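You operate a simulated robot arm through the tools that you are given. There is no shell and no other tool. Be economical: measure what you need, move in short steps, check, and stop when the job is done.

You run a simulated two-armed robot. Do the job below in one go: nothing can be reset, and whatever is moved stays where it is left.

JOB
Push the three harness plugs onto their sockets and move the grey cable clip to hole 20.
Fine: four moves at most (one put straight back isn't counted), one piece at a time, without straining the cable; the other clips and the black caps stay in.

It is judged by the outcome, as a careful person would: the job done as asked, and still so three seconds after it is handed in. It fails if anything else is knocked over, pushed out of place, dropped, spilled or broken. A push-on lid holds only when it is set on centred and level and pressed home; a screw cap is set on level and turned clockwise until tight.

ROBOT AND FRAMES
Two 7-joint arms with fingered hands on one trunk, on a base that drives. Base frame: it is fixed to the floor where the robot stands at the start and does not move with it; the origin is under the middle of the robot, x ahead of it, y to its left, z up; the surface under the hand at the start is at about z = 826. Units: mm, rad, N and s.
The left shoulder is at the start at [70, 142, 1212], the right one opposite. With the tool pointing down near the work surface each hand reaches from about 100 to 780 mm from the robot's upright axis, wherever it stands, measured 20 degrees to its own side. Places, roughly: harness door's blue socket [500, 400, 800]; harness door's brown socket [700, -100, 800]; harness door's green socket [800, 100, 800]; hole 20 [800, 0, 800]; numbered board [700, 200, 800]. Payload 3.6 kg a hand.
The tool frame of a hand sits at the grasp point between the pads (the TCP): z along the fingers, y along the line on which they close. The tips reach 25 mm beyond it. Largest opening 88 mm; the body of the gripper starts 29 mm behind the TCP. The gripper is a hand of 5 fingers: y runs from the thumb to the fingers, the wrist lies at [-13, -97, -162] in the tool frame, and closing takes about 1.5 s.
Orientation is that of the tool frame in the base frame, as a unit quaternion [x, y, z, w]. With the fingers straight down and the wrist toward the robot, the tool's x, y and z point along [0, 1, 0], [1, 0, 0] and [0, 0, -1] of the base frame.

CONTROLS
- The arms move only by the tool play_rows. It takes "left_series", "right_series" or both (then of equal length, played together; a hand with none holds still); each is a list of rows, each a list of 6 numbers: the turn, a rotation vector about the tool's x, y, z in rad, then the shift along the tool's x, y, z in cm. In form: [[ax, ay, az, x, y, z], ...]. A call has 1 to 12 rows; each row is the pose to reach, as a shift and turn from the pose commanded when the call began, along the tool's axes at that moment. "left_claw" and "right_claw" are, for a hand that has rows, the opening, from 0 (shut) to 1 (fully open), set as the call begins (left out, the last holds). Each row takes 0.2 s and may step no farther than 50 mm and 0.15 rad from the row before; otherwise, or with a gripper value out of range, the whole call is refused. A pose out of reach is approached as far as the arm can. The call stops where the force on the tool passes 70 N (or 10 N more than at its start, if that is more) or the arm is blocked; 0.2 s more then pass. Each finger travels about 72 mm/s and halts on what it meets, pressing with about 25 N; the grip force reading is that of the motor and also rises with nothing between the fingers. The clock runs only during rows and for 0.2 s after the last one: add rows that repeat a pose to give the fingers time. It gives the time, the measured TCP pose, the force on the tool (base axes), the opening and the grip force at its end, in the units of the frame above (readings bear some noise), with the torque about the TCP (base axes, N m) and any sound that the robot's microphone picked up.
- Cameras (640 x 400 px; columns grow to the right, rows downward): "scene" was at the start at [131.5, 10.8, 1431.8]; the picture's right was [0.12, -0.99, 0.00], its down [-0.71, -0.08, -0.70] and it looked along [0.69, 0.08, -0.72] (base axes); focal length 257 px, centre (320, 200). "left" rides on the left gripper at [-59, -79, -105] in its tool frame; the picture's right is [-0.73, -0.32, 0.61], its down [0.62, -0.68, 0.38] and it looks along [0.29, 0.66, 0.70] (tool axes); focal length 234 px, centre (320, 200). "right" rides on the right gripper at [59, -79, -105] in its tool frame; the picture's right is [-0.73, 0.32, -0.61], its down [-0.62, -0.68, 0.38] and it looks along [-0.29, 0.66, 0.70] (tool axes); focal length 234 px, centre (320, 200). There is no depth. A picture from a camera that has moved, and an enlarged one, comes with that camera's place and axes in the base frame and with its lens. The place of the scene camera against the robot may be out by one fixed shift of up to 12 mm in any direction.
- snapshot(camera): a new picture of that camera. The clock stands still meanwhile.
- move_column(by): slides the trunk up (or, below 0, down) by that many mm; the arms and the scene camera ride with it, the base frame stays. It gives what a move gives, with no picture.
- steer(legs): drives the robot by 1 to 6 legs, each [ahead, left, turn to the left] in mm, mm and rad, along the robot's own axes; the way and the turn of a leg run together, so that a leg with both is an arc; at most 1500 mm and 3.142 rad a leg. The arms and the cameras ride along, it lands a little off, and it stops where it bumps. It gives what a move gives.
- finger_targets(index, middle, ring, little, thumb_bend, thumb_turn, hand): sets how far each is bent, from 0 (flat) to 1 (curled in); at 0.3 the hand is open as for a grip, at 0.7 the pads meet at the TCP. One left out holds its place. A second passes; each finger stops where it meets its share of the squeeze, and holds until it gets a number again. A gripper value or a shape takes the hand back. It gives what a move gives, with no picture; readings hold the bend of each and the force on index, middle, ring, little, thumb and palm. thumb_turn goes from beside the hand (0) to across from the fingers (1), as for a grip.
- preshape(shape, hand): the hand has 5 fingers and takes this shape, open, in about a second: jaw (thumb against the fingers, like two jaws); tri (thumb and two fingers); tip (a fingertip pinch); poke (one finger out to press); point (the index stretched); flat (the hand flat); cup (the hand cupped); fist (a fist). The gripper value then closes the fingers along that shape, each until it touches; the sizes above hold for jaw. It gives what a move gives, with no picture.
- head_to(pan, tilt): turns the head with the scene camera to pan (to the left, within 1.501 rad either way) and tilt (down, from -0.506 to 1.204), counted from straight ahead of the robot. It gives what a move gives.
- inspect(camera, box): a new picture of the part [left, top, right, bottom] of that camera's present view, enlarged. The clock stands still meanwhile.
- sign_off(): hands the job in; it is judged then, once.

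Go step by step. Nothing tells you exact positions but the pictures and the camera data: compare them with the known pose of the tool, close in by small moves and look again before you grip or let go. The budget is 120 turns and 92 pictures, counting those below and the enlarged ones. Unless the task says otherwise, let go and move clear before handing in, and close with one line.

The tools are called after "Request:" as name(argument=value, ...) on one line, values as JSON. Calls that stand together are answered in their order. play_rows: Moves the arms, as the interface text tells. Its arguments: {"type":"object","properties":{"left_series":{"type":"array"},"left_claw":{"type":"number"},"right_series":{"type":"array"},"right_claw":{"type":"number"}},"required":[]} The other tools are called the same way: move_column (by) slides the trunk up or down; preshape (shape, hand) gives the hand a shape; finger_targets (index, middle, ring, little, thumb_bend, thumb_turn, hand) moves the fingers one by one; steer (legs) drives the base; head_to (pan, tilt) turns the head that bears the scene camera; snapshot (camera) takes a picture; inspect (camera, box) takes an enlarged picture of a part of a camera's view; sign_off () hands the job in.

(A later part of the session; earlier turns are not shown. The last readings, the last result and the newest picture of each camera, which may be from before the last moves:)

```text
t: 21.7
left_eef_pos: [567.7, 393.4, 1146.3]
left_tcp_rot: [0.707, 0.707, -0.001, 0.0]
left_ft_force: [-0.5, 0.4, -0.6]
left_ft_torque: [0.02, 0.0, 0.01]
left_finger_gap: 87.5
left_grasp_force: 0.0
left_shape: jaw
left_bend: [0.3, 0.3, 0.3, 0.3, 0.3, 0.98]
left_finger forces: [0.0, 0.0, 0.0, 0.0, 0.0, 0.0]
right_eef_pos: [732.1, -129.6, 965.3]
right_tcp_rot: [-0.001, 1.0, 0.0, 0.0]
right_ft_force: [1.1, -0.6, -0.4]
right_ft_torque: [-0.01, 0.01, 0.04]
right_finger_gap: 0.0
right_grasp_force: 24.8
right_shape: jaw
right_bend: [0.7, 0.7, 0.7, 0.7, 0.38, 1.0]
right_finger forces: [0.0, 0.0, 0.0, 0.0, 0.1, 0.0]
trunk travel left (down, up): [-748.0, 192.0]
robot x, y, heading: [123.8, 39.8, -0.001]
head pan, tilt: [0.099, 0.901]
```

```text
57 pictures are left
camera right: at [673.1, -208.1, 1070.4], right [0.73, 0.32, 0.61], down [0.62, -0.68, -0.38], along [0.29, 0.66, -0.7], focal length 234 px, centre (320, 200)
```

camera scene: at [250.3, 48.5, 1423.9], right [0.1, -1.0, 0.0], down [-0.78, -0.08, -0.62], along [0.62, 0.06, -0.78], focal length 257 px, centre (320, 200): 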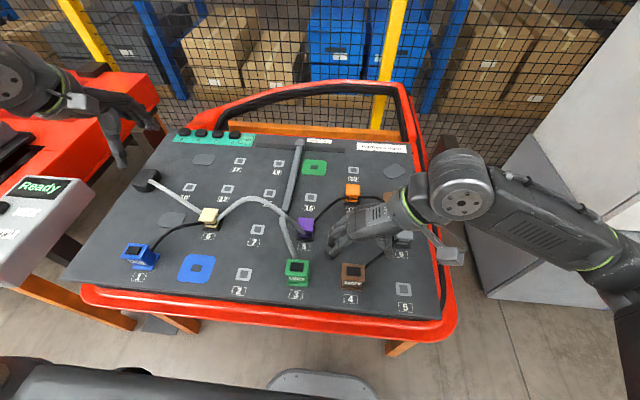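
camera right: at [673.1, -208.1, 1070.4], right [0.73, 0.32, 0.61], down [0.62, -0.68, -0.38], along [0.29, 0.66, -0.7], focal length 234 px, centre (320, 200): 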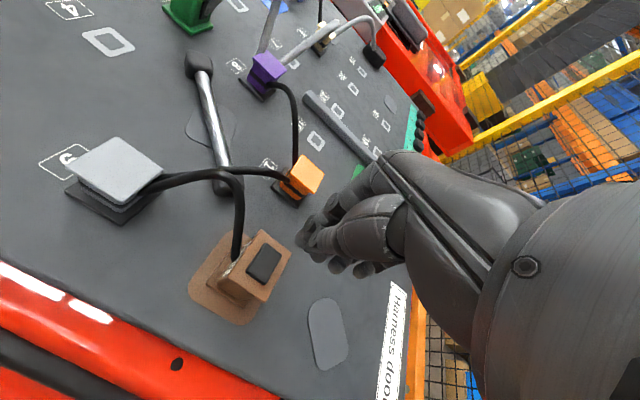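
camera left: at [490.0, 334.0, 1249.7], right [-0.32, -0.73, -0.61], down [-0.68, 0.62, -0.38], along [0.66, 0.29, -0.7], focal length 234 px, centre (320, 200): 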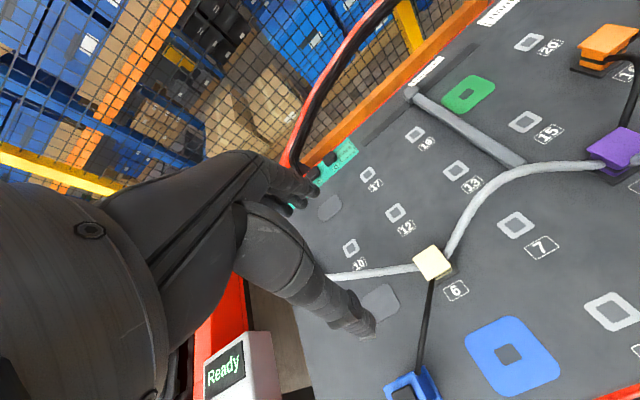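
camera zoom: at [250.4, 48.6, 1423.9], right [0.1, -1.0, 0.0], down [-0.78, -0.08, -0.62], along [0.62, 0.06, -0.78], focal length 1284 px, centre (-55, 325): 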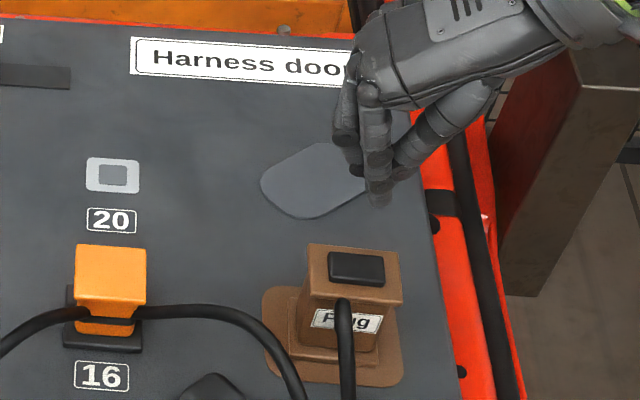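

Request:
play_rows(right_series=[[0, 0, 0, 0.4, 0, 1.5], [0, 0, 0, 0.7, 0, 3.5], [0, 0, 0, 0.7, 0, 4.5], [0, 0, 0, 0.7, 0, 5.0], [0, 0, 0, 0.7, 0, 5.5], [0, 0, 0, 0.7, 0, 6.0], [0, 0, 0, 0.7, 0, 6.5], [0, 0, 0, 0.7, 0, 7.0]])

```text
t: 23.3
left_eef_pos: [563.3, 394.3, 1146.8]
left_tcp_rot: [0.707, 0.707, 0.002, 0.001]
left_ft_force: [0.7, -0.4, -0.5]
left_ft_torque: [0.02, 0.04, -0.02]
left_finger_gap: 87.9
left_grasp_force: 0.1
left_shape: jaw
left_bend: [0.3, 0.3, 0.3, 0.3, 0.3, 0.98]
left_finger forces: [0.0, 0.1, 0.0, 0.0, 0.0, 0.0]
right_eef_pos: [726.4, -127.6, 912.9]
right_tcp_rot: [0.001, 1.0, 0.007, 0.012]
right_ft_force: [-6.6, 2.1, 36.9]
right_ft_torque: [0.19, 0.29, -0.03]
right_finger_gap: 0.1
right_grasp_force: 25.5
right_shape: jaw
right_bend: [0.7, 0.7, 0.7, 0.7, 0.38, 1.0]
right_finger forces: [41.2, 17.1, 0.0, 0.0, 0.0, 0.0]
trunk travel left (down, up): [-748.0, 192.0]
robot x, y, heading: [125.3, 38.7, -0.001]
head pan, tilt: [0.099, 0.901]
stopped in row 8 (right hand): the force on the tool passed its limit at 75 N (the readings are from after the stop); the commanded pose is now the measured one
```

75 N was reached on top of the plug. I'll lift off and check its fit.

Request:
play_rows(right_series=[[0, 0, 0, 0, 0, -4], [0, 0, 0, 1, 0, -6], [0, 0, 0, 1, 0, -6]], right_claw=1)

Request:
inspect(camera="scene", box=[380, 180, 425, 215])

Request:
inspect(camera="right", box=[180, 200, 320, 340])

```text
t: 24.1
left_eef_pos: [568.8, 393.5, 1146.3]
left_tcp_rot: [0.708, 0.707, 0.0, 0.0]
left_ft_force: [0.4, 0.6, 0.6]
left_ft_torque: [0.03, -0.02, -0.03]
left_finger_gap: 87.8
left_grasp_force: 0.2
left_shape: jaw
left_bend: [0.3, 0.3, 0.3, 0.3, 0.3, 0.98]
left_finger forces: [0.0, 0.0, 0.1, 0.0, 0.1, 0.0]
right_eef_pos: [717.2, -130.1, 965.7]
right_tcp_rot: [0.001, 1.0, 0.004, 0.007]
right_ft_force: [-0.5, -1.1, 0.1]
right_ft_torque: [-0.01, 0.01, 0.03]
right_finger_gap: 87.8
right_grasp_force: 0.1
right_shape: jaw
right_bend: [0.3, 0.3, 0.3, 0.3, 0.3, 0.98]
right_finger forces: [0.1, 0.1, 0.0, 0.1, 0.0, 0.1]
trunk travel left (down, up): [-748.0, 192.0]
robot x, y, heading: [122.1, 38.7, 0.002]
head pan, tilt: [0.099, 0.901]
```

```text
11.43 times, centred on (402, 198) of scene
camera zoom: at [251.7, 48.7, 1423.7], right [0.1, -1.0, 0.0], down [-0.78, -0.08, -0.62], along [0.62, 0.06, -0.78], focal length 2935 px, centre (-623, 229)
```

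zoom: 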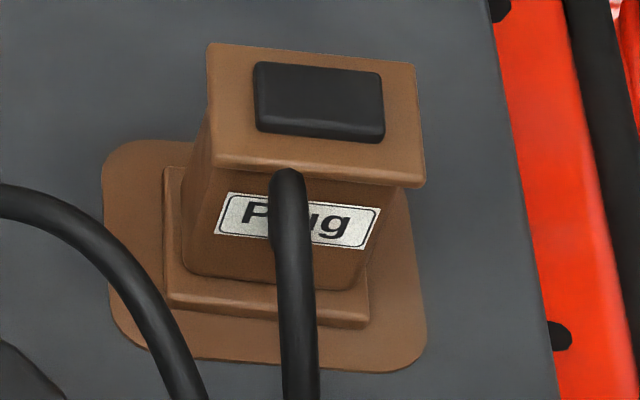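

```text
2.86 times, centred on (250, 270) of right
camera zoom: at [657.6, -208.7, 1069.8], right [0.72, 0.32, 0.62], down [0.63, -0.68, -0.38], along [0.3, 0.66, -0.69], focal length 669 px, centre (520, 0)
```

zoom: 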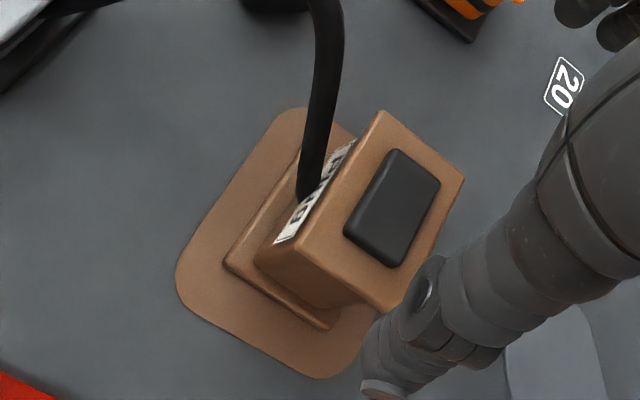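

The brown plug is centred, flush and level. Next the grey clip at about (600, -128): I'll move over it with a three-finger shape to keep clear of the cables on its far side.

Request:
play_rows(right_series=[[0, 0, 0, 3, 0, 0], [0, 0, 0, 6, 0.1, 0], [0, 0, 0, 9, 0.2, 0], [0, 0, 0, 12.1, 0.2, 1], [0, 0, 0, 12.1, 0.2, 1]])

Request:
preshape(hand="right", shape="tri")

Request:
inspect(camera="scene", box=[340, 160, 450, 260])

Request:
snapshot(camera="right")

```text
t: 25.3
left_eef_pos: [567.7, 393.6, 1145.8]
left_tcp_rot: [0.707, 0.707, 0.0, 0.0]
left_ft_force: [0.1, 0.1, 0.6]
left_ft_torque: [0.03, 0.01, 0.0]
left_finger_gap: 87.7
left_grasp_force: 0.0
left_shape: jaw
left_bend: [0.3, 0.3, 0.3, 0.3, 0.3, 0.98]
left_finger forces: [0.0, 0.0, 0.0, 0.0, 0.1, 0.0]
right_eef_pos: [596.4, -126.4, 954.6]
right_tcp_rot: [0.002, 1.0, 0.004, 0.007]
right_ft_force: [-0.2, 0.4, -0.1]
right_ft_torque: [-0.01, -0.02, 0.04]
right_finger_gap: 87.6
right_grasp_force: 0.1
right_shape: jaw
right_bend: [0.3, 0.3, 0.3, 0.3, 0.3, 0.98]
right_finger forces: [0.0, 0.0, 0.1, 0.0, 0.1, 0.0]
trunk travel left (down, up): [-748.0, 192.0]
robot x, y, heading: [121.0, 39.6, -0.001]
head pan, tilt: [0.099, 0.901]
```

```text
t: 26.2
left_eef_pos: [567.2, 392.8, 1145.7]
left_tcp_rot: [0.708, 0.706, 0.0, 0.0]
left_ft_force: [-0.5, 0.3, 0.0]
left_ft_torque: [-0.01, 0.02, 0.02]
left_finger_gap: 87.6
left_grasp_force: 0.1
left_shape: jaw
left_bend: [0.3, 0.3, 0.3, 0.3, 0.3, 0.98]
left_finger forces: [0.1, 0.1, 0.1, 0.0, 0.0, 0.0]
right_eef_pos: [595.3, -126.4, 954.1]
right_tcp_rot: [0.002, 1.0, 0.005, 0.007]
right_ft_force: [-0.8, 0.2, 0.6]
right_ft_torque: [-0.03, -0.01, 0.01]
right_finger_gap: 87.5
right_grasp_force: 0.1
right_shape: tri
right_bend: [0.3, 0.3, 0.99, 0.99, 0.3, 0.98]
right_finger forces: [0.0, 0.0, 0.0, 0.1, 0.0, 0.1]
trunk travel left (down, up): [-748.0, 192.0]
robot x, y, heading: [123.0, 40.3, -0.003]
head pan, tilt: [0.099, 0.901]
```

```text
4.00 times, centred on (395, 210) of scene
camera zoom: at [250.3, 48.5, 1423.9], right [0.1, -1.0, 0.0], down [-0.78, -0.08, -0.62], along [0.62, 0.06, -0.78], focal length 1027 px, centre (20, 160)
```

zoom: 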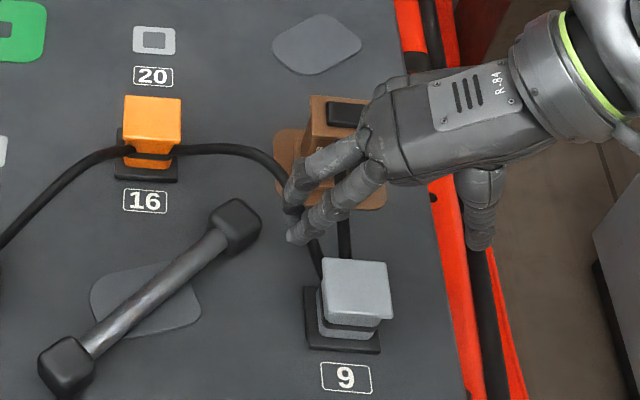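

```text
53 pictures are left
camera right: at [535.8, -205.7, 1058.7], right [0.72, 0.32, 0.62], down [0.63, -0.68, -0.38], along [0.3, 0.66, -0.69], focal length 234 px, centre (320, 200)
```

right: 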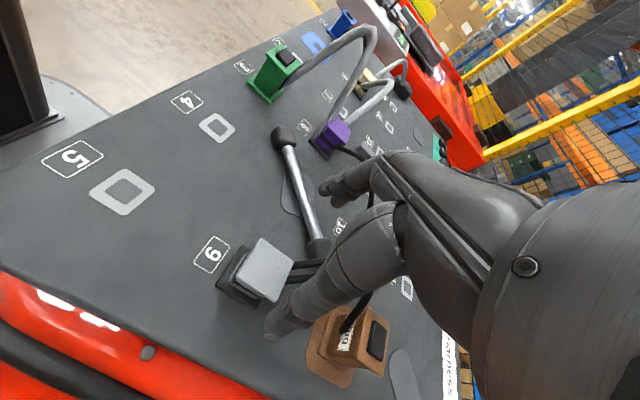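

Clip centre is at about (596.5, -128), top z≈872. I'll descend with the pads slightly toward the robot side, off the cable.

Request:
play_rows(right_series=[[0, 0, 0, 0.9, -0.18, 3], [0, 0, 0, 0.9, -0.18, 5], [0, 0, 0, 0.9, -0.18, 7], [0, 0, 0, 0.9, -0.18, 8.6], [0, 0, 0, 0.9, -0.18, 8.6]])

Request:
inspect(camera="scene", box=[340, 180, 450, 270])

Request:
inspect(camera="right", box=[180, 180, 400, 360])

```text
t: 27.4
left_eef_pos: [568.6, 393.3, 1145.5]
left_tcp_rot: [0.706, 0.708, 0.0, 0.001]
left_ft_force: [-0.9, 1.1, 0.5]
left_ft_torque: [0.02, -0.01, -0.01]
left_finger_gap: 87.9
left_grasp_force: 0.1
left_shape: jaw
left_bend: [0.3, 0.3, 0.3, 0.3, 0.3, 0.98]
left_finger forces: [0.0, 0.0, 0.0, 0.0, 0.0, 0.0]
right_eef_pos: [588.6, -127.4, 868.4]
right_tcp_rot: [0.002, 1.0, 0.004, 0.007]
right_ft_force: [0.7, -0.3, -0.2]
right_ft_torque: [0.01, -0.03, 0.01]
right_finger_gap: 87.7
right_grasp_force: 0.1
right_shape: tri
right_bend: [0.3, 0.3, 0.99, 0.99, 0.3, 0.98]
right_finger forces: [0.0, 0.0, 0.0, 0.1, 0.1, 0.1]
trunk travel left (down, up): [-748.0, 192.0]
robot x, y, heading: [125.5, 37.9, -0.003]
head pan, tilt: [0.099, 0.901]
```

```text
4.44 times, centred on (395, 225) of scene
camera zoom: at [250.5, 48.7, 1423.9], right [0.1, -1.0, 0.0], down [-0.78, -0.08, -0.62], along [0.62, 0.06, -0.78], focal length 1141 px, centre (-13, 89)
```

zoom: 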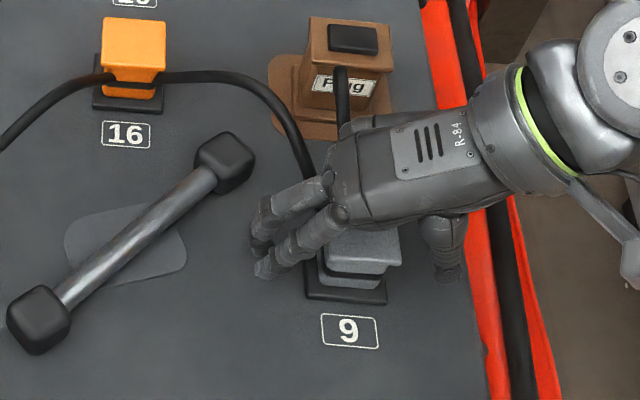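

```text
2.22 times, centred on (290, 270) of right
camera zoom: at [528.7, -206.4, 972.6], right [0.72, 0.32, 0.62], down [0.63, -0.68, -0.38], along [0.3, 0.66, -0.69], focal length 520 px, centre (387, 44)
```

zoom: 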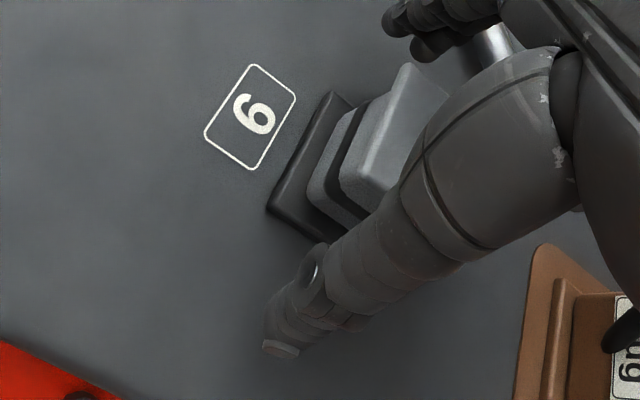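

Request:
play_rows(right_series=[[0, 0, 0, 0, 0, 0], [0, 0, 0, 0, 0, 0], [0, 0, 0, 0, 0, 0], [0, 0, 0, 0, 0, 0], [0, 0, 0, 0, 0, 0], [0, 0, 0, 0, 0, 0], [0, 0, 0, 0, 0, 0], [0, 0, 0, 0, 0, 0]], right_claw=0.1)

Request:
inspect(camera="scene", box=[340, 180, 450, 270])

```text
t: 29.2
left_eef_pos: [567.5, 391.7, 1146.6]
left_tcp_rot: [0.708, 0.706, 0.001, 0.0]
left_ft_force: [-1.5, -0.6, -0.2]
left_ft_torque: [-0.03, -0.01, -0.04]
left_finger_gap: 87.8
left_grasp_force: 0.1
left_shape: jaw
left_bend: [0.3, 0.3, 0.3, 0.3, 0.3, 0.98]
left_finger forces: [0.0, 0.1, 0.0, 0.0, 0.0, 0.0]
right_eef_pos: [588.3, -127.4, 868.9]
right_tcp_rot: [0.002, 1.0, 0.004, 0.007]
right_ft_force: [-5.6, -5.7, -1.5]
right_ft_torque: [-0.09, 0.06, 0.08]
right_finger_gap: 25.6
right_grasp_force: 24.9
right_shape: tri
right_bend: [0.75, 0.52, 1.0, 1.0, 0.74, 1.0]
right_finger forces: [7.9, 13.7, 0.0, 0.0, 23.5, 0.0]
trunk travel left (down, up): [-748.0, 192.0]
robot x, y, heading: [124.4, 40.3, 0.004]
head pan, tilt: [0.099, 0.901]
```

```text
4.44 times, centred on (395, 225) of scene
camera zoom: at [249.6, 47.2, 1423.9], right [0.1, -1.0, 0.0], down [-0.78, -0.08, -0.62], along [0.62, 0.06, -0.78], focal length 1141 px, centre (-13, 89)
```

zoom: 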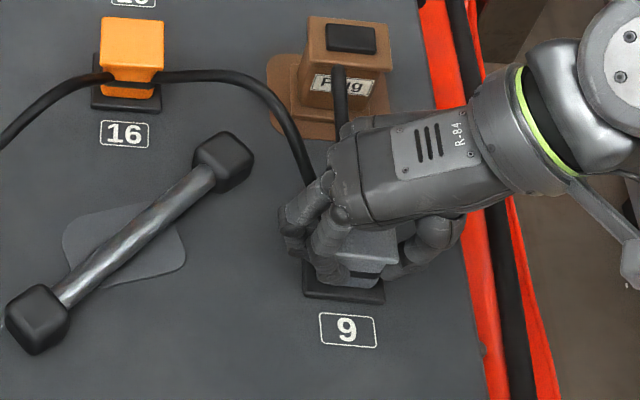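

Request:
play_rows(right_series=[[0, 0, 0, 0, 0, -0.7], [0, 0, 0, 0, 0, -1.4], [0, 0, 0, 0, 0, -2.2], [0, 0, 0, 0, 0, -3.2], [0, 0, 0, 0, 0, -4.2], [0, 0, 0, 0, 0, -4.2]])

Request:
inspect(camera="scene", box=[340, 170, 450, 270])

Request:
inspect(camera="right", box=[180, 180, 400, 360])

```text
t: 30.6
left_eef_pos: [568.3, 392.2, 1145.7]
left_tcp_rot: [0.707, 0.707, -0.001, -0.001]
left_ft_force: [-0.1, 0.4, -0.6]
left_ft_torque: [-0.03, 0.0, -0.01]
left_finger_gap: 87.7
left_grasp_force: 0.2
left_shape: jaw
left_bend: [0.3, 0.3, 0.3, 0.3, 0.3, 0.98]
left_finger forces: [0.1, 0.1, 0.0, 0.0, 0.1, 0.0]
right_eef_pos: [588.4, -126.7, 909.8]
right_tcp_rot: [0.001, 1.0, 0.005, 0.007]
right_ft_force: [0.7, 0.1, -0.4]
right_ft_torque: [-0.01, 0.02, 0.01]
right_finger_gap: 24.3
right_grasp_force: 24.6
right_shape: tri
right_bend: [0.75, 0.51, 1.0, 1.0, 0.76, 1.0]
right_finger forces: [6.7, 17.1, 0.1, 0.0, 20.9, 0.0]
trunk travel left (down, up): [-748.0, 192.0]
robot x, y, heading: [120.9, 40.5, 0.001]
head pan, tilt: [0.099, 0.901]
```

```text
4.00 times, centred on (395, 220) of scene
camera zoom: at [250.6, 48.4, 1423.8], right [0.1, -1.0, 0.0], down [-0.78, -0.08, -0.62], along [0.62, 0.06, -0.78], focal length 1027 px, centre (20, 120)
```

zoom: 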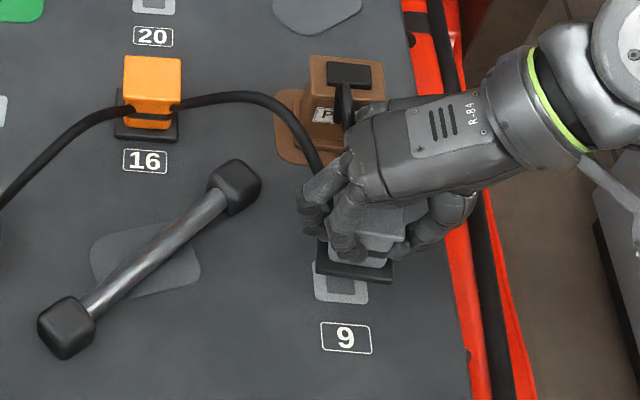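

```text
2.22 times, centred on (290, 270) of right
camera zoom: at [527.8, -206.8, 1014.6], right [0.72, 0.32, 0.62], down [0.63, -0.68, -0.38], along [0.3, 0.66, -0.69], focal length 520 px, centre (387, 44)
```

zoom: 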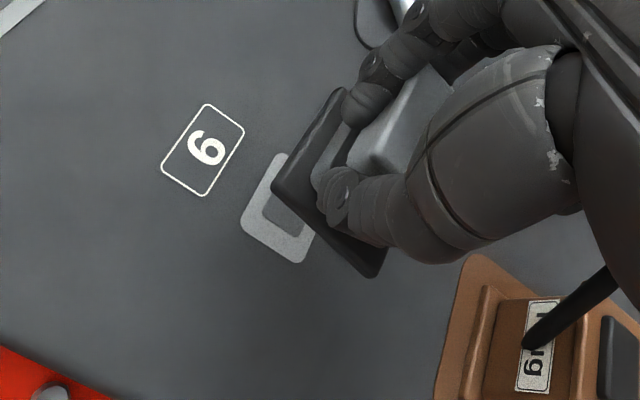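

The clip is out of hole 9 and held. Now I carry it over to hole 20, rising modestly so as not to stretch the cable.

Request:
play_rows(right_series=[[0, 0, 0, -2.2, 1.1, -1.0], [0, 0, 0, -4.5, 2.2, -2.0], [0, 0, 0, -7.0, 3.4, -3.5], [0, 0, 0, -9.5, 4.6, -3.5], [0, 0, 0, -12, 5.9, -3.5], [0, 0, 0, -14.5, 7.1, -3.5], [0, 0, 0, -17, 8.3, -3.5], [0, 0, 0, -19.5, 9.5, -3.5], [0, 0, 0, -22, 10.8, -3.0], [0, 0, 0, -24, 11.8, -2.5], [0, 0, 0, -25.5, 12.5, -2.0], [0, 0, 0, -25.5, 12.5, -2.0]])

Request:
inspect(camera="scene", box=[320, 130, 430, 230])

Request:
inspect(camera="right", box=[180, 180, 400, 360])

```text
t: 33.2
left_eef_pos: [568.7, 394.0, 1147.0]
left_tcp_rot: [0.707, 0.707, 0.0, -0.001]
left_ft_force: [-0.6, -0.5, -0.6]
left_ft_torque: [-0.05, -0.01, 0.03]
left_finger_gap: 87.8
left_grasp_force: 0.0
left_shape: jaw
left_bend: [0.3, 0.3, 0.3, 0.3, 0.3, 0.98]
left_finger forces: [0.0, 0.0, 0.0, 0.0, 0.0, 0.0]
right_eef_pos: [774.1, -23.7, 950.8]
right_tcp_rot: [0.001, 1.0, 0.004, 0.008]
right_ft_force: [-0.9, 0.0, 0.3]
right_ft_torque: [0.0, 0.01, -0.01]
right_finger_gap: 24.0
right_grasp_force: 24.8
right_shape: tri
right_bend: [0.75, 0.51, 1.0, 1.0, 0.76, 1.0]
right_finger forces: [6.1, 17.4, 0.0, 0.1, 20.7, 0.1]
right hand out of reach, approached as far as the arm can: row 8, 9, 10, 11, 12
trunk travel left (down, up): [-748.0, 192.0]
robot x, y, heading: [124.1, 38.8, -0.004]
head pan, tilt: [0.099, 0.901]
```

```text
4.00 times, centred on (375, 180) of scene
camera zoom: at [250.5, 48.6, 1423.9], right [0.1, -1.0, 0.0], down [-0.78, -0.08, -0.62], along [0.62, 0.06, -0.78], focal length 1027 px, centre (100, 280)
```

zoom: 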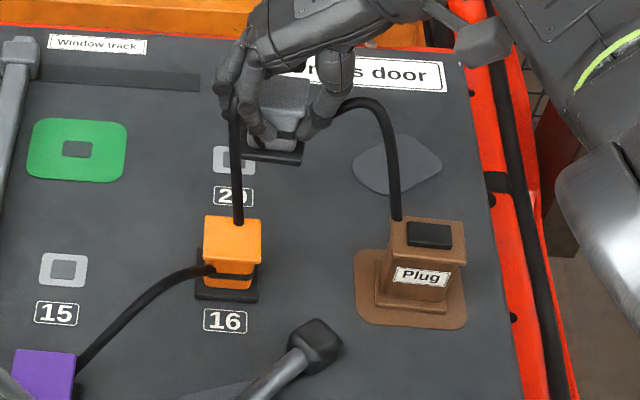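

```text
2.22 times, centred on (290, 270) of right
camera zoom: at [714.3, -102.9, 1053.6], right [0.72, 0.32, 0.62], down [0.63, -0.68, -0.38], along [0.3, 0.66, -0.69], focal length 520 px, centre (387, 44)
```

zoom: 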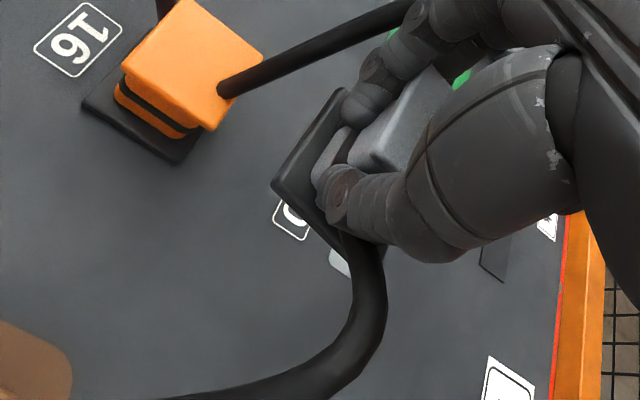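

Reach ends at x≈774, so I need to drive the base forward about 80 mm. First I'll check how the commanded pose is held.

Request:
play_rows(right_series=[[0, 0, 0, 0.5, 0, 1]])

```text
t: 33.6
left_eef_pos: [567.4, 393.3, 1145.1]
left_tcp_rot: [0.707, 0.707, 0.0, 0.0]
left_ft_force: [-0.5, 0.2, 0.0]
left_ft_torque: [0.0, 0.03, 0.02]
left_finger_gap: 87.9
left_grasp_force: 0.0
left_shape: jaw
left_bend: [0.3, 0.3, 0.3, 0.3, 0.3, 0.98]
left_finger forces: [0.0, 0.0, 0.1, 0.0, 0.0, 0.0]
right_eef_pos: [770.9, -23.2, 939.9]
right_tcp_rot: [0.001, 1.0, 0.003, 0.005]
right_ft_force: [-1.0, 0.9, -0.7]
right_ft_torque: [-0.01, -0.01, 0.0]
right_finger_gap: 24.0
right_grasp_force: 24.6
right_shape: tri
right_bend: [0.75, 0.51, 1.0, 1.0, 0.76, 1.0]
right_finger forces: [5.8, 17.3, 0.0, 0.0, 20.6, 0.0]
trunk travel left (down, up): [-748.0, 192.0]
robot x, y, heading: [121.1, 40.0, 0.001]
head pan, tilt: [0.099, 0.901]
```

Commands restart from the reached pose. Driving forward 85 mm.

Request:
steer(legs=[[85, 0, 0]])

Request:
inspect(camera="scene", box=[320, 130, 450, 250])

Request:
inspect(camera="right", box=[180, 180, 400, 360])

```text
t: 34.7
left_eef_pos: [651.2, 392.2, 1146.0]
left_tcp_rot: [0.707, 0.707, 0.001, 0.001]
left_ft_force: [-0.3, 0.7, 0.2]
left_ft_torque: [-0.01, 0.0, -0.02]
left_finger_gap: 87.7
left_grasp_force: 0.0
left_shape: jaw
left_bend: [0.3, 0.3, 0.3, 0.3, 0.3, 0.98]
left_finger forces: [0.0, 0.0, 0.1, 0.0, 0.0, 0.0]
right_eef_pos: [853.7, -23.1, 940.7]
right_tcp_rot: [0.0, 1.0, 0.004, 0.007]
right_ft_force: [0.5, 0.3, -0.3]
right_ft_torque: [0.01, -0.01, 0.02]
right_finger_gap: 23.9
right_grasp_force: 24.7
right_shape: tri
right_bend: [0.75, 0.51, 1.0, 1.0, 0.76, 1.0]
right_finger forces: [5.9, 17.3, 0.0, 0.0, 20.6, 0.0]
trunk travel left (down, up): [-748.0, 192.0]
robot x, y, heading: [209.7, 36.4, 0.003]
head pan, tilt: [0.099, 0.901]
```

```text
3.33 times, centred on (385, 190) of scene
camera zoom: at [333.8, 48.6, 1424.0], right [0.1, -1.0, 0.0], down [-0.78, -0.08, -0.62], along [0.62, 0.06, -0.78], focal length 856 px, centre (103, 233)
```

zoom: 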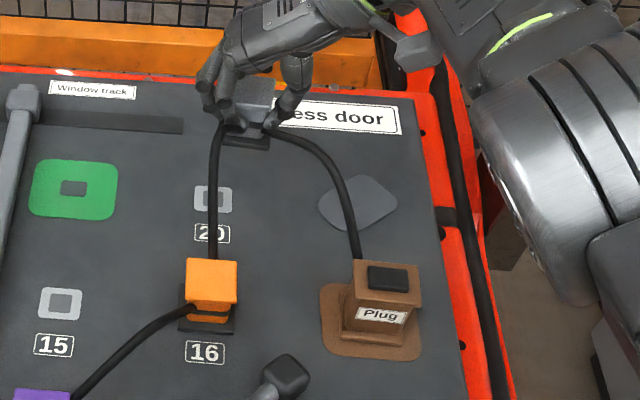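

```text
2.22 times, centred on (290, 270) of right
camera zoom: at [793.9, -102.9, 1044.0], right [0.72, 0.32, 0.62], down [0.63, -0.68, -0.38], along [0.3, 0.66, -0.69], focal length 520 px, centre (387, 44)
```

zoom: 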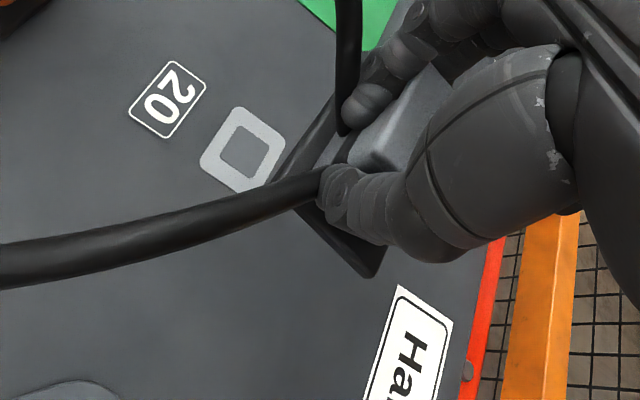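

Hole 20 is at about (847.5, -2.5). The clip has yawed about 6° in the grip, so I'll rotate to square it, move over the hole and lower partway.

Request:
play_rows(right_series=[[0, 0, -0.05, 1.0, 0.8, 0.5], [0, 0, -0.1, 2.0, 1.67, 1.5], [0, 0, -0.1, 2.0, 1.67, 3.0], [0, 0, -0.1, 2.0, 1.67, 4.3], [0, 0, -0.1, 2.0, 1.67, 4.3]])

Request:
inspect(camera="scene", box=[325, 160, 405, 220])

Request:
inspect(camera="right", box=[220, 180, 400, 340])

```text
t: 35.9
left_eef_pos: [652.1, 393.1, 1146.2]
left_tcp_rot: [0.708, 0.707, 0.0, 0.0]
left_ft_force: [-0.3, -0.5, 0.9]
left_ft_torque: [0.03, -0.01, 0.0]
left_finger_gap: 87.8
left_grasp_force: 0.1
left_shape: jaw
left_bend: [0.3, 0.3, 0.3, 0.3, 0.3, 0.98]
left_finger forces: [0.0, 0.0, 0.0, 0.0, 0.0, 0.0]
right_eef_pos: [835.3, -6.7, 895.8]
right_tcp_rot: [-0.048, 0.999, 0.003, 0.006]
right_ft_force: [0.6, -0.1, -1.0]
right_ft_torque: [0.0, 0.02, -0.02]
right_finger_gap: 24.1
right_grasp_force: 25.1
right_shape: tri
right_bend: [0.75, 0.51, 1.0, 1.0, 0.76, 1.0]
right_finger forces: [5.8, 17.3, 0.0, 0.0, 20.6, 0.0]
right hand out of reach, approached as far as the arm can: row 1, 2
trunk travel left (down, up): [-748.0, 192.0]
robot x, y, heading: [206.8, 39.7, -0.002]
head pan, tilt: [0.099, 0.901]
```

```text
6.67 times, centred on (365, 190) of scene
camera zoom: at [335.1, 48.7, 1423.8], right [0.1, -1.0, 0.0], down [-0.78, -0.08, -0.62], along [0.62, 0.06, -0.78], focal length 1712 px, centre (20, 267)
```

zoom: 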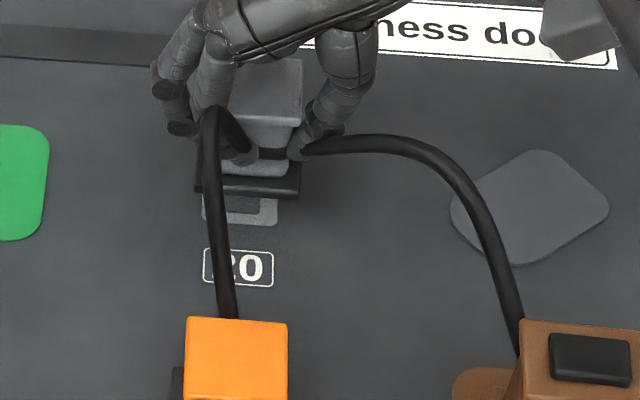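

```text
2.50 times, centred on (310, 260) of right
camera zoom: at [783.1, -91.3, 1000.2], right [0.68, 0.39, 0.62], down [0.69, -0.61, -0.38], along [0.23, 0.69, -0.69], focal length 585 px, centre (345, 50)
```

zoom: 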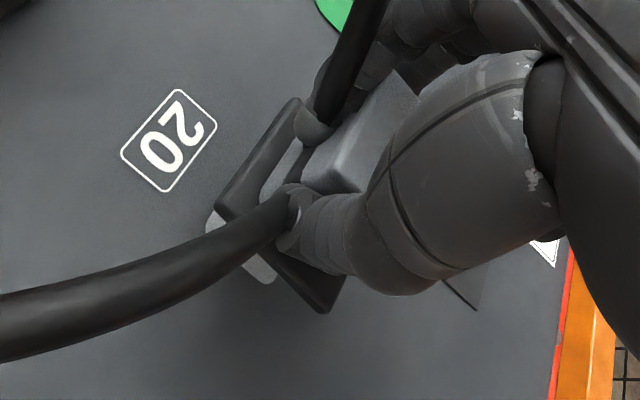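

The clip is within about 1 mm of hole 20. I'll lower it in and press gently.

Request:
play_rows(right_series=[[0, 0, -0.02, 0.05, -0.08, 1.0], [0, 0, -0.02, 0.05, -0.08, 1.8], [0, 0, -0.02, 0.05, -0.08, 2.3], [0, 0, -0.02, 0.05, -0.08, 2.7], [0, 0, -0.02, 0.05, -0.08, 3.1], [0, 0, -0.02, 0.05, -0.08, 3.5]])

Request:
inspect(camera="right", box=[220, 180, 400, 340])

Request:
inspect(camera="scene", box=[325, 160, 405, 220])

```text
t: 37.3
left_eef_pos: [648.5, 392.7, 1147.5]
left_tcp_rot: [0.707, 0.707, 0.002, 0.002]
left_ft_force: [-0.4, -0.6, 0.1]
left_ft_torque: [-0.02, 0.0, 0.01]
left_finger_gap: 87.6
left_grasp_force: 0.0
left_shape: jaw
left_bend: [0.3, 0.3, 0.3, 0.3, 0.3, 0.98]
left_finger forces: [0.0, 0.0, 0.1, 0.0, 0.0, 0.0]
right_eef_pos: [822.1, -7.3, 872.6]
right_tcp_rot: [-0.059, 0.998, 0.005, 0.01]
right_ft_force: [-2.3, -0.6, 24.7]
right_ft_torque: [0.11, -0.2, 0.06]
right_finger_gap: 26.5
right_grasp_force: 25.1
right_shape: tri
right_bend: [0.75, 0.49, 1.0, 1.0, 0.77, 1.0]
right_finger forces: [9.5, 19.6, 0.1, 0.1, 25.2, 0.0]
right hand out of reach, approached as far as the arm can: row 1, 2, 3, 4, 5, 6
trunk travel left (down, up): [-748.0, 192.0]
robot x, y, heading: [206.3, 38.5, 0.002]
head pan, tilt: [0.099, 0.901]
```

```text
2.50 times, centred on (310, 260) of right
camera zoom: at [770.6, -93.9, 975.4], right [0.67, 0.4, 0.62], down [0.71, -0.6, -0.38], along [0.22, 0.69, -0.68], focal length 585 px, centre (345, 50)
```

zoom: 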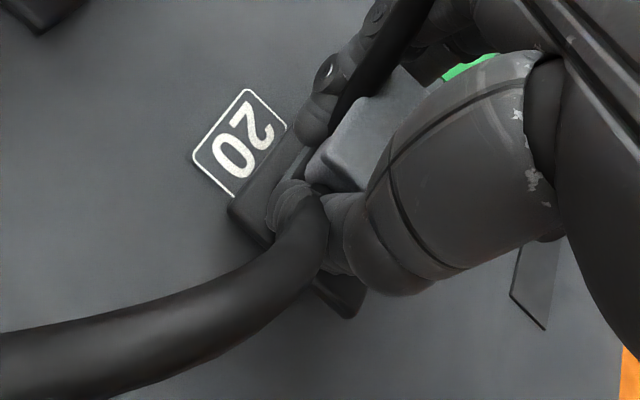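

```text
6.67 times, centred on (365, 190) of scene
camera zoom: at [330.0, 48.5, 1424.7], right [0.1, -1.0, 0.0], down [-0.78, -0.08, -0.62], along [0.62, 0.06, -0.78], focal length 1712 px, centre (20, 267)
```

zoom: 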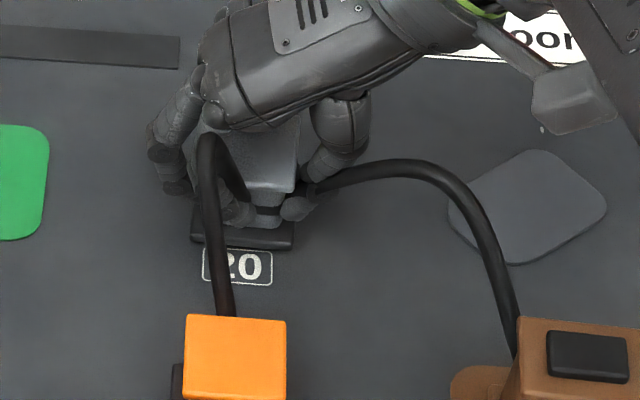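

The arm hit its reach limit, so the clip came down about 12 mm short. I'll lift it 20 mm and check the floor before driving a little more.

Request:
play_rows(right_series=[[0, 0, 0, 0, 0, -1], [0, 0, 0, 0, 0, -2.5], [0, 0, 0, 0, 0, -2.5]])

Request:
head_to(pan=-0.25, tilt=1.2)

Request:
snapshot(camera="scene")

```text
t: 38.1
left_eef_pos: [652.3, 392.5, 1145.6]
left_tcp_rot: [0.707, 0.707, 0.0, 0.001]
left_ft_force: [0.5, -0.5, 0.2]
left_ft_torque: [-0.02, 0.03, 0.0]
left_finger_gap: 88.0
left_grasp_force: 0.0
left_shape: jaw
left_bend: [0.3, 0.3, 0.3, 0.3, 0.3, 0.98]
left_finger forces: [0.0, 0.0, 0.1, 0.0, 0.0, 0.1]
right_eef_pos: [828.6, -8.0, 890.4]
right_tcp_rot: [-0.06, 0.998, 0.004, 0.005]
right_ft_force: [-0.1, 0.4, -0.9]
right_ft_torque: [0.04, 0.02, 0.02]
right_finger_gap: 25.4
right_grasp_force: 24.8
right_shape: tri
right_bend: [0.75, 0.49, 1.0, 1.0, 0.77, 1.0]
right_finger forces: [6.9, 17.0, 0.0, 0.1, 19.9, 0.0]
right hand out of reach, approached as far as the arm can: row 2, 3
trunk travel left (down, up): [-748.0, 192.0]
robot x, y, heading: [208.2, 42.6, -0.001]
head pan, tilt: [0.099, 0.901]
```

```text
t: 38.9
left_eef_pos: [652.2, 393.2, 1146.5]
left_tcp_rot: [0.708, 0.707, 0.0, 0.0]
left_ft_force: [-0.4, -0.6, -0.7]
left_ft_torque: [-0.02, -0.05, 0.02]
left_finger_gap: 87.9
left_grasp_force: 0.0
left_shape: jaw
left_bend: [0.3, 0.3, 0.3, 0.3, 0.3, 0.98]
left_finger forces: [0.1, 0.0, 0.0, 0.0, 0.0, 0.0]
right_eef_pos: [829.1, -8.2, 890.3]
right_tcp_rot: [-0.06, 0.998, 0.003, 0.005]
right_ft_force: [0.6, -0.1, -0.7]
right_ft_torque: [-0.01, 0.01, -0.01]
right_finger_gap: 25.4
right_grasp_force: 25.3
right_shape: tri
right_bend: [0.75, 0.49, 1.0, 1.0, 0.77, 1.0]
right_finger forces: [6.9, 17.0, 0.1, 0.0, 19.9, 0.0]
trunk travel left (down, up): [-748.0, 192.0]
robot x, y, heading: [208.3, 37.1, -0.0]
head pan, tilt: [-0.25, 1.201]
```

```text
39 pictures are left
camera scene: at [313.9, 27.3, 1404.1], right [-0.25, -0.97, 0.0], down [-0.9, 0.23, -0.36], along [0.35, -0.09, -0.93], focal length 257 px, centre (320, 200)
```

scene: 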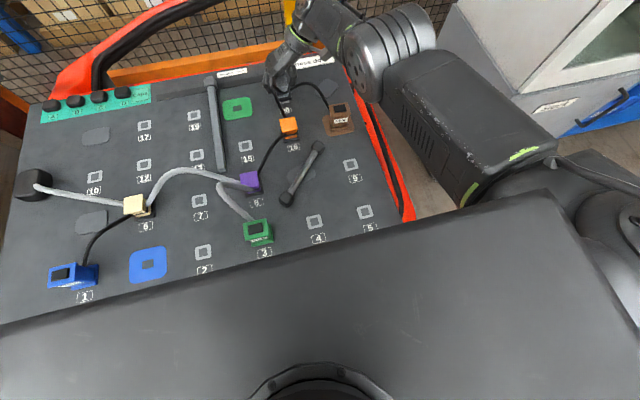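

The base plate spans y ≈ -200 to 270, clear of the leg at -280, so I'll drive another 35 mm and face the camera back.

Request:
steer(legs=[[35, 0, 0]])

Request:
head_to(pan=0.1, tilt=0.9)

Request:
inspect(camera="right", box=[220, 180, 400, 340])

```text
t: 39.8
left_eef_pos: [682.4, 393.2, 1147.3]
left_tcp_rot: [0.707, 0.708, 0.001, 0.001]
left_ft_force: [-0.4, 0.1, -0.3]
left_ft_torque: [-0.01, 0.01, 0.0]
left_finger_gap: 87.6
left_grasp_force: 0.2
left_shape: jaw
left_bend: [0.3, 0.3, 0.3, 0.3, 0.3, 0.98]
left_finger forces: [0.0, 0.0, 0.0, 0.0, 0.0, 0.1]
right_eef_pos: [861.0, -8.8, 894.2]
right_tcp_rot: [-0.06, 0.998, 0.003, 0.006]
right_ft_force: [0.0, 0.1, -0.8]
right_ft_torque: [0.0, -0.03, -0.02]
right_finger_gap: 25.6
right_grasp_force: 25.4
right_shape: tri
right_bend: [0.75, 0.49, 1.0, 1.0, 0.77, 1.0]
right_finger forces: [7.0, 16.9, 0.1, 0.0, 19.8, 0.1]
trunk travel left (down, up): [-748.0, 192.0]
robot x, y, heading: [241.0, 41.8, -0.002]
head pan, tilt: [-0.25, 1.201]
```

```text
t: 40.6
left_eef_pos: [686.4, 393.3, 1146.1]
left_tcp_rot: [0.707, 0.707, 0.0, 0.0]
left_ft_force: [0.7, -0.1, 0.0]
left_ft_torque: [0.0, 0.0, -0.02]
left_finger_gap: 87.8
left_grasp_force: 0.0
left_shape: jaw
left_bend: [0.3, 0.3, 0.3, 0.3, 0.3, 0.98]
left_finger forces: [0.0, 0.1, 0.1, 0.0, 0.1, 0.0]
right_eef_pos: [863.1, -7.3, 891.1]
right_tcp_rot: [-0.06, 0.998, 0.004, 0.005]
right_ft_force: [0.0, -0.6, -1.1]
right_ft_torque: [0.03, 0.0, 0.01]
right_finger_gap: 25.4
right_grasp_force: 24.9
right_shape: tri
right_bend: [0.75, 0.49, 1.0, 1.0, 0.77, 1.0]
right_finger forces: [7.0, 17.1, 0.0, 0.0, 19.9, 0.0]
trunk travel left (down, up): [-748.0, 192.0]
robot x, y, heading: [238.9, 38.2, 0.001]
head pan, tilt: [0.099, 0.901]
```

```text
2.50 times, centred on (310, 260) of right
camera zoom: at [814.9, -93.8, 994.7], right [0.68, 0.4, 0.62], down [0.7, -0.6, -0.38], along [0.22, 0.69, -0.69], focal length 585 px, centre (345, 50)
```

zoom: 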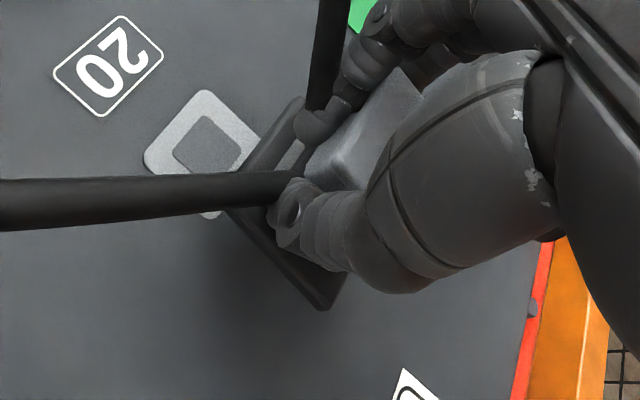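

Request:
play_rows(right_series=[[0, 0, 0, 1.0, 0.1, 0], [0, 0, 0, 2.2, 0.25, 0.2], [0, 0, 0, 3.0, 0.33, 0.6], [0, 0, 0, 3.0, 0.33, 0.8], [0, 0, 0, 3.0, 0.33, 0.8]])

Request:
inspect(camera="right", box=[220, 180, 400, 340])

Request:
inspect(camera="scene", box=[325, 170, 405, 230])

```text
t: 41.8
left_eef_pos: [686.9, 393.2, 1146.1]
left_tcp_rot: [0.707, 0.707, -0.001, -0.001]
left_ft_force: [0.1, -0.5, 0.7]
left_ft_torque: [0.02, 0.02, 0.03]
left_finger_gap: 87.8
left_grasp_force: 0.2
left_shape: jaw
left_bend: [0.3, 0.3, 0.3, 0.3, 0.3, 0.98]
left_finger forces: [0.0, 0.1, 0.0, 0.0, 0.1, 0.0]
right_eef_pos: [859.6, -5.1, 876.3]
right_tcp_rot: [-0.061, 0.998, 0.004, 0.004]
right_ft_force: [-0.2, 0.3, -0.3]
right_ft_torque: [-0.02, 0.06, 0.0]
right_finger_gap: 25.5
right_grasp_force: 25.1
right_shape: tri
right_bend: [0.75, 0.49, 1.0, 1.0, 0.77, 1.0]
right_finger forces: [7.0, 16.9, 0.1, 0.1, 19.9, 0.0]
right hand out of reach, approached as far as the arm can: row 1, 2, 3, 4, 5
trunk travel left (down, up): [-748.0, 192.0]
robot x, y, heading: [243.9, 41.7, -0.001]
head pan, tilt: [0.099, 0.901]
```

```text
2.50 times, centred on (310, 260) of right
camera zoom: at [809.7, -91.5, 980.9], right [0.68, 0.4, 0.62], down [0.7, -0.6, -0.38], along [0.22, 0.69, -0.69], focal length 585 px, centre (345, 50)
```

zoom: 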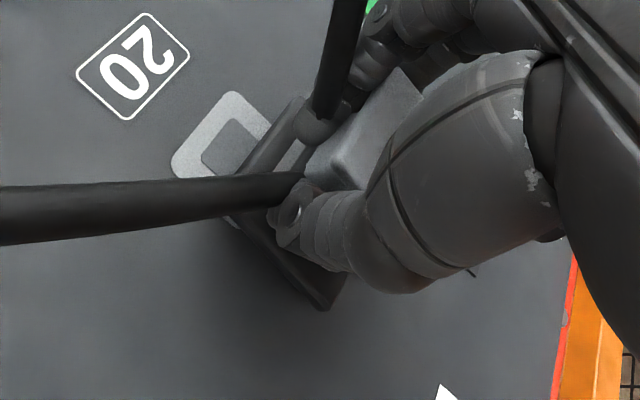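

```text
6.67 times, centred on (365, 200) of scene
camera zoom: at [369.2, 48.5, 1423.8], right [0.1, -1.0, 0.0], down [-0.78, -0.08, -0.62], along [0.62, 0.06, -0.78], focal length 1712 px, centre (20, 200)
```

zoom: 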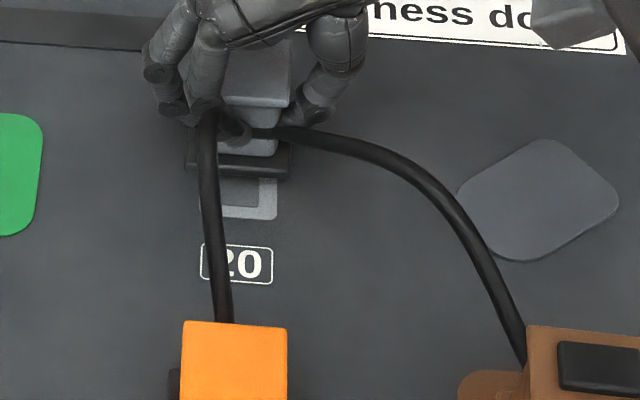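

The limit isn't distance but the sideways wrist: this hand can't work so near the robot's centre line. I'll lift, swing the hand right, and shift the base left in small steps so the cable isn't pulled.

Request:
play_rows(right_series=[[0, 0, 0, 0.3, -0.5, -1.2], [0, 0, 0, 1.5, -2.0, -1.8], [0, 0, 0, 2.5, -3.2, -1.8], [0, 0, 0, 3.3, -4.1, -1.8], [0, 0, 0, 3.3, -4.1, -1.8]])

```text
t: 43.0
left_eef_pos: [687.2, 392.9, 1146.4]
left_tcp_rot: [0.707, 0.707, 0.0, 0.0]
left_ft_force: [-0.8, 0.0, 0.6]
left_ft_torque: [0.03, -0.01, -0.01]
left_finger_gap: 87.8
left_grasp_force: 0.1
left_shape: jaw
left_bend: [0.3, 0.3, 0.3, 0.3, 0.3, 0.98]
left_finger forces: [0.1, 0.1, 0.1, 0.0, 0.0, 0.0]
right_eef_pos: [865.4, -45.4, 886.7]
right_tcp_rot: [-0.061, 0.998, 0.004, 0.005]
right_ft_force: [0.0, 0.3, 0.1]
right_ft_torque: [-0.01, -0.01, 0.02]
right_finger_gap: 25.4
right_grasp_force: 25.2
right_shape: tri
right_bend: [0.75, 0.49, 1.0, 1.0, 0.77, 1.0]
right_finger forces: [7.0, 17.2, 0.1, 0.0, 19.8, 0.1]
right hand out of reach, approached as far as the arm can: row 1, 2, 3, 4, 5
trunk travel left (down, up): [-748.0, 192.0]
robot x, y, heading: [239.8, 39.6, 0.004]
head pan, tilt: [0.099, 0.901]
```

Request:
play_rows(right_series=[[0, 0, 0.06, 0.5, 0, -0.5], [0, 0, 0.12, 1.5, 0, -1.0], [0, 0, 0.12, 2.5, 0, -1.0], [0, 0, 0.12, 2.5, 0, -1.0]])

```text
t: 44.0
left_eef_pos: [686.0, 393.1, 1147.0]
left_tcp_rot: [0.707, 0.707, 0.0, 0.0]
left_ft_force: [0.4, -0.4, 0.6]
left_ft_torque: [0.04, 0.01, 0.01]
left_finger_gap: 87.5
left_grasp_force: 0.1
left_shape: jaw
left_bend: [0.3, 0.3, 0.3, 0.3, 0.3, 0.98]
left_finger forces: [0.0, 0.0, 0.0, 0.0, 0.1, 0.0]
right_eef_pos: [877.7, -47.1, 889.8]
right_tcp_rot: [0.001, 1.0, 0.005, 0.005]
right_ft_force: [-0.7, -0.3, -0.5]
right_ft_torque: [-0.01, -0.02, -0.03]
right_finger_gap: 25.5
right_grasp_force: 25.0
right_shape: tri
right_bend: [0.75, 0.49, 1.0, 1.0, 0.77, 1.0]
right_finger forces: [6.9, 17.2, 0.1, 0.0, 19.8, 0.0]
right hand out of reach, approached as far as the arm can: row 1, 2, 3, 4
trunk travel left (down, up): [-748.0, 192.0]
robot x, y, heading: [244.3, 37.0, -0.001]
head pan, tilt: [0.099, 0.901]
```

The joint limit comes from reaching across. I'll move the hand right to (850, -125), a posture that worked before, and then slide the base left about 120 mm instead.

Request:
play_rows(right_series=[[0, 0, 0, 0, -2.0, -1], [0, 0, 0, 0.5, -4.0, -1], [0, 0, 0, 1.5, -6.0, -1], [0, 0, 0, 2.8, -7.8, -1], [0, 0, 0, 2.8, -7.8, -1]])

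Request:
inspect(camera="scene", box=[315, 150, 445, 250])

```text
t: 45.2
left_eef_pos: [687.1, 392.9, 1145.6]
left_tcp_rot: [0.707, 0.707, 0.0, 0.0]
left_ft_force: [0.4, 0.4, 0.2]
left_ft_torque: [0.01, -0.02, 0.0]
left_finger_gap: 87.8
left_grasp_force: 0.0
left_shape: jaw
left_bend: [0.3, 0.3, 0.3, 0.3, 0.3, 0.98]
left_finger forces: [0.0, 0.0, 0.0, 0.0, 0.0, 0.1]
right_eef_pos: [879.6, -114.5, 895.9]
right_tcp_rot: [0.0, 1.0, 0.004, 0.006]
right_ft_force: [0.9, 0.4, -0.3]
right_ft_torque: [0.01, 0.0, 0.05]
right_finger_gap: 25.4
right_grasp_force: 24.9
right_shape: tri
right_bend: [0.75, 0.49, 1.0, 1.0, 0.77, 1.0]
right_finger forces: [6.6, 17.2, 0.1, 0.0, 19.7, 0.1]
right hand out of reach, approached as far as the arm can: row 1, 2, 3, 4, 5
trunk travel left (down, up): [-748.0, 192.0]
robot x, y, heading: [237.2, 38.9, 0.0]
head pan, tilt: [0.099, 0.901]
```

```text
4.00 times, centred on (380, 200) of scene
camera zoom: at [369.3, 48.8, 1423.8], right [0.1, -1.0, 0.0], down [-0.78, -0.08, -0.62], along [0.62, 0.06, -0.78], focal length 1027 px, centre (80, 200)
```

zoom: 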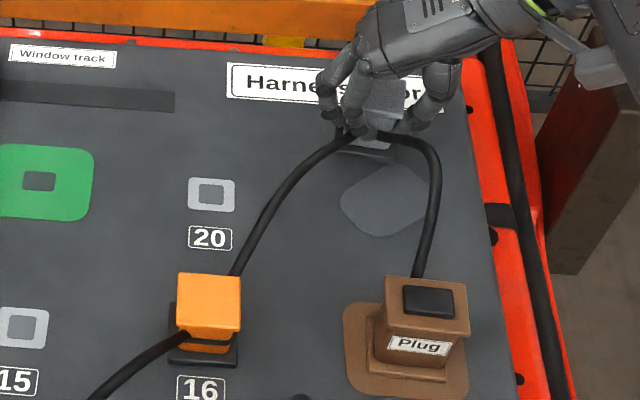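

Request:
play_rows(right_series=[[0, 0, 0, 0, -0.5, -2], [0, 0, 0, 0, -0.5, -4], [0, 0, 0, 1.5, -0.5, -5], [0, 0, 0, 3, -0.5, -5], [0, 0, 0, 4.0, -0.5, -5], [0, 0, 0, 4.0, -0.5, -5]])

```text
t: 46.6
left_eef_pos: [686.2, 393.3, 1145.8]
left_tcp_rot: [0.707, 0.707, 0.001, 0.0]
left_ft_force: [0.1, -0.1, 0.0]
left_ft_torque: [-0.05, 0.02, 0.06]
left_finger_gap: 87.6
left_grasp_force: 0.1
left_shape: jaw
left_bend: [0.3, 0.3, 0.3, 0.3, 0.3, 0.98]
left_finger forces: [0.0, 0.0, 0.0, 0.0, 0.0, 0.0]
right_eef_pos: [837.6, -120.1, 944.4]
right_tcp_rot: [0.0, 1.0, 0.004, 0.004]
right_ft_force: [-0.3, -0.1, -0.8]
right_ft_torque: [-0.02, 0.01, -0.01]
right_finger_gap: 24.7
right_grasp_force: 24.8
right_shape: tri
right_bend: [0.75, 0.48, 1.0, 1.0, 0.78, 1.0]
right_finger forces: [6.5, 17.4, 0.1, 0.0, 20.6, 0.1]
right hand out of reach, approached as far as the arm can: row 1, 2, 3
trunk travel left (down, up): [-748.0, 192.0]
robot x, y, heading: [243.2, 41.8, 0.0]
head pan, tilt: [0.099, 0.901]
```

Freed. I'll check that low heights are reachable from this posture.

Request:
play_rows(right_series=[[0, 0, 0, 0, 0, 2], [0, 0, 0, 0, 0, 4], [0, 0, 0, 0, 0, 5.2], [0, 0, 0, 0, 0, 5.2]])

```text
t: 47.6
left_eef_pos: [687.2, 393.1, 1146.0]
left_tcp_rot: [0.707, 0.707, -0.001, 0.0]
left_ft_force: [0.0, 0.6, -0.3]
left_ft_torque: [0.0, 0.0, 0.01]
left_finger_gap: 87.8
left_grasp_force: 0.0
left_shape: jaw
left_bend: [0.3, 0.3, 0.3, 0.3, 0.3, 0.98]
left_finger forces: [0.0, 0.0, 0.0, 0.0, 0.1, 0.0]
right_eef_pos: [837.3, -119.0, 892.9]
right_tcp_rot: [0.0, 1.0, 0.004, 0.005]
right_ft_force: [-0.2, 0.2, -0.5]
right_ft_torque: [-0.01, 0.06, 0.02]
right_finger_gap: 24.6
right_grasp_force: 25.1
right_shape: tri
right_bend: [0.75, 0.48, 1.0, 1.0, 0.78, 1.0]
right_finger forces: [6.7, 17.5, 0.1, 0.0, 20.4, 0.1]
trunk travel left (down, up): [-748.0, 192.0]
robot x, y, heading: [239.3, 41.7, -0.002]
head pan, tilt: [0.099, 0.901]
```

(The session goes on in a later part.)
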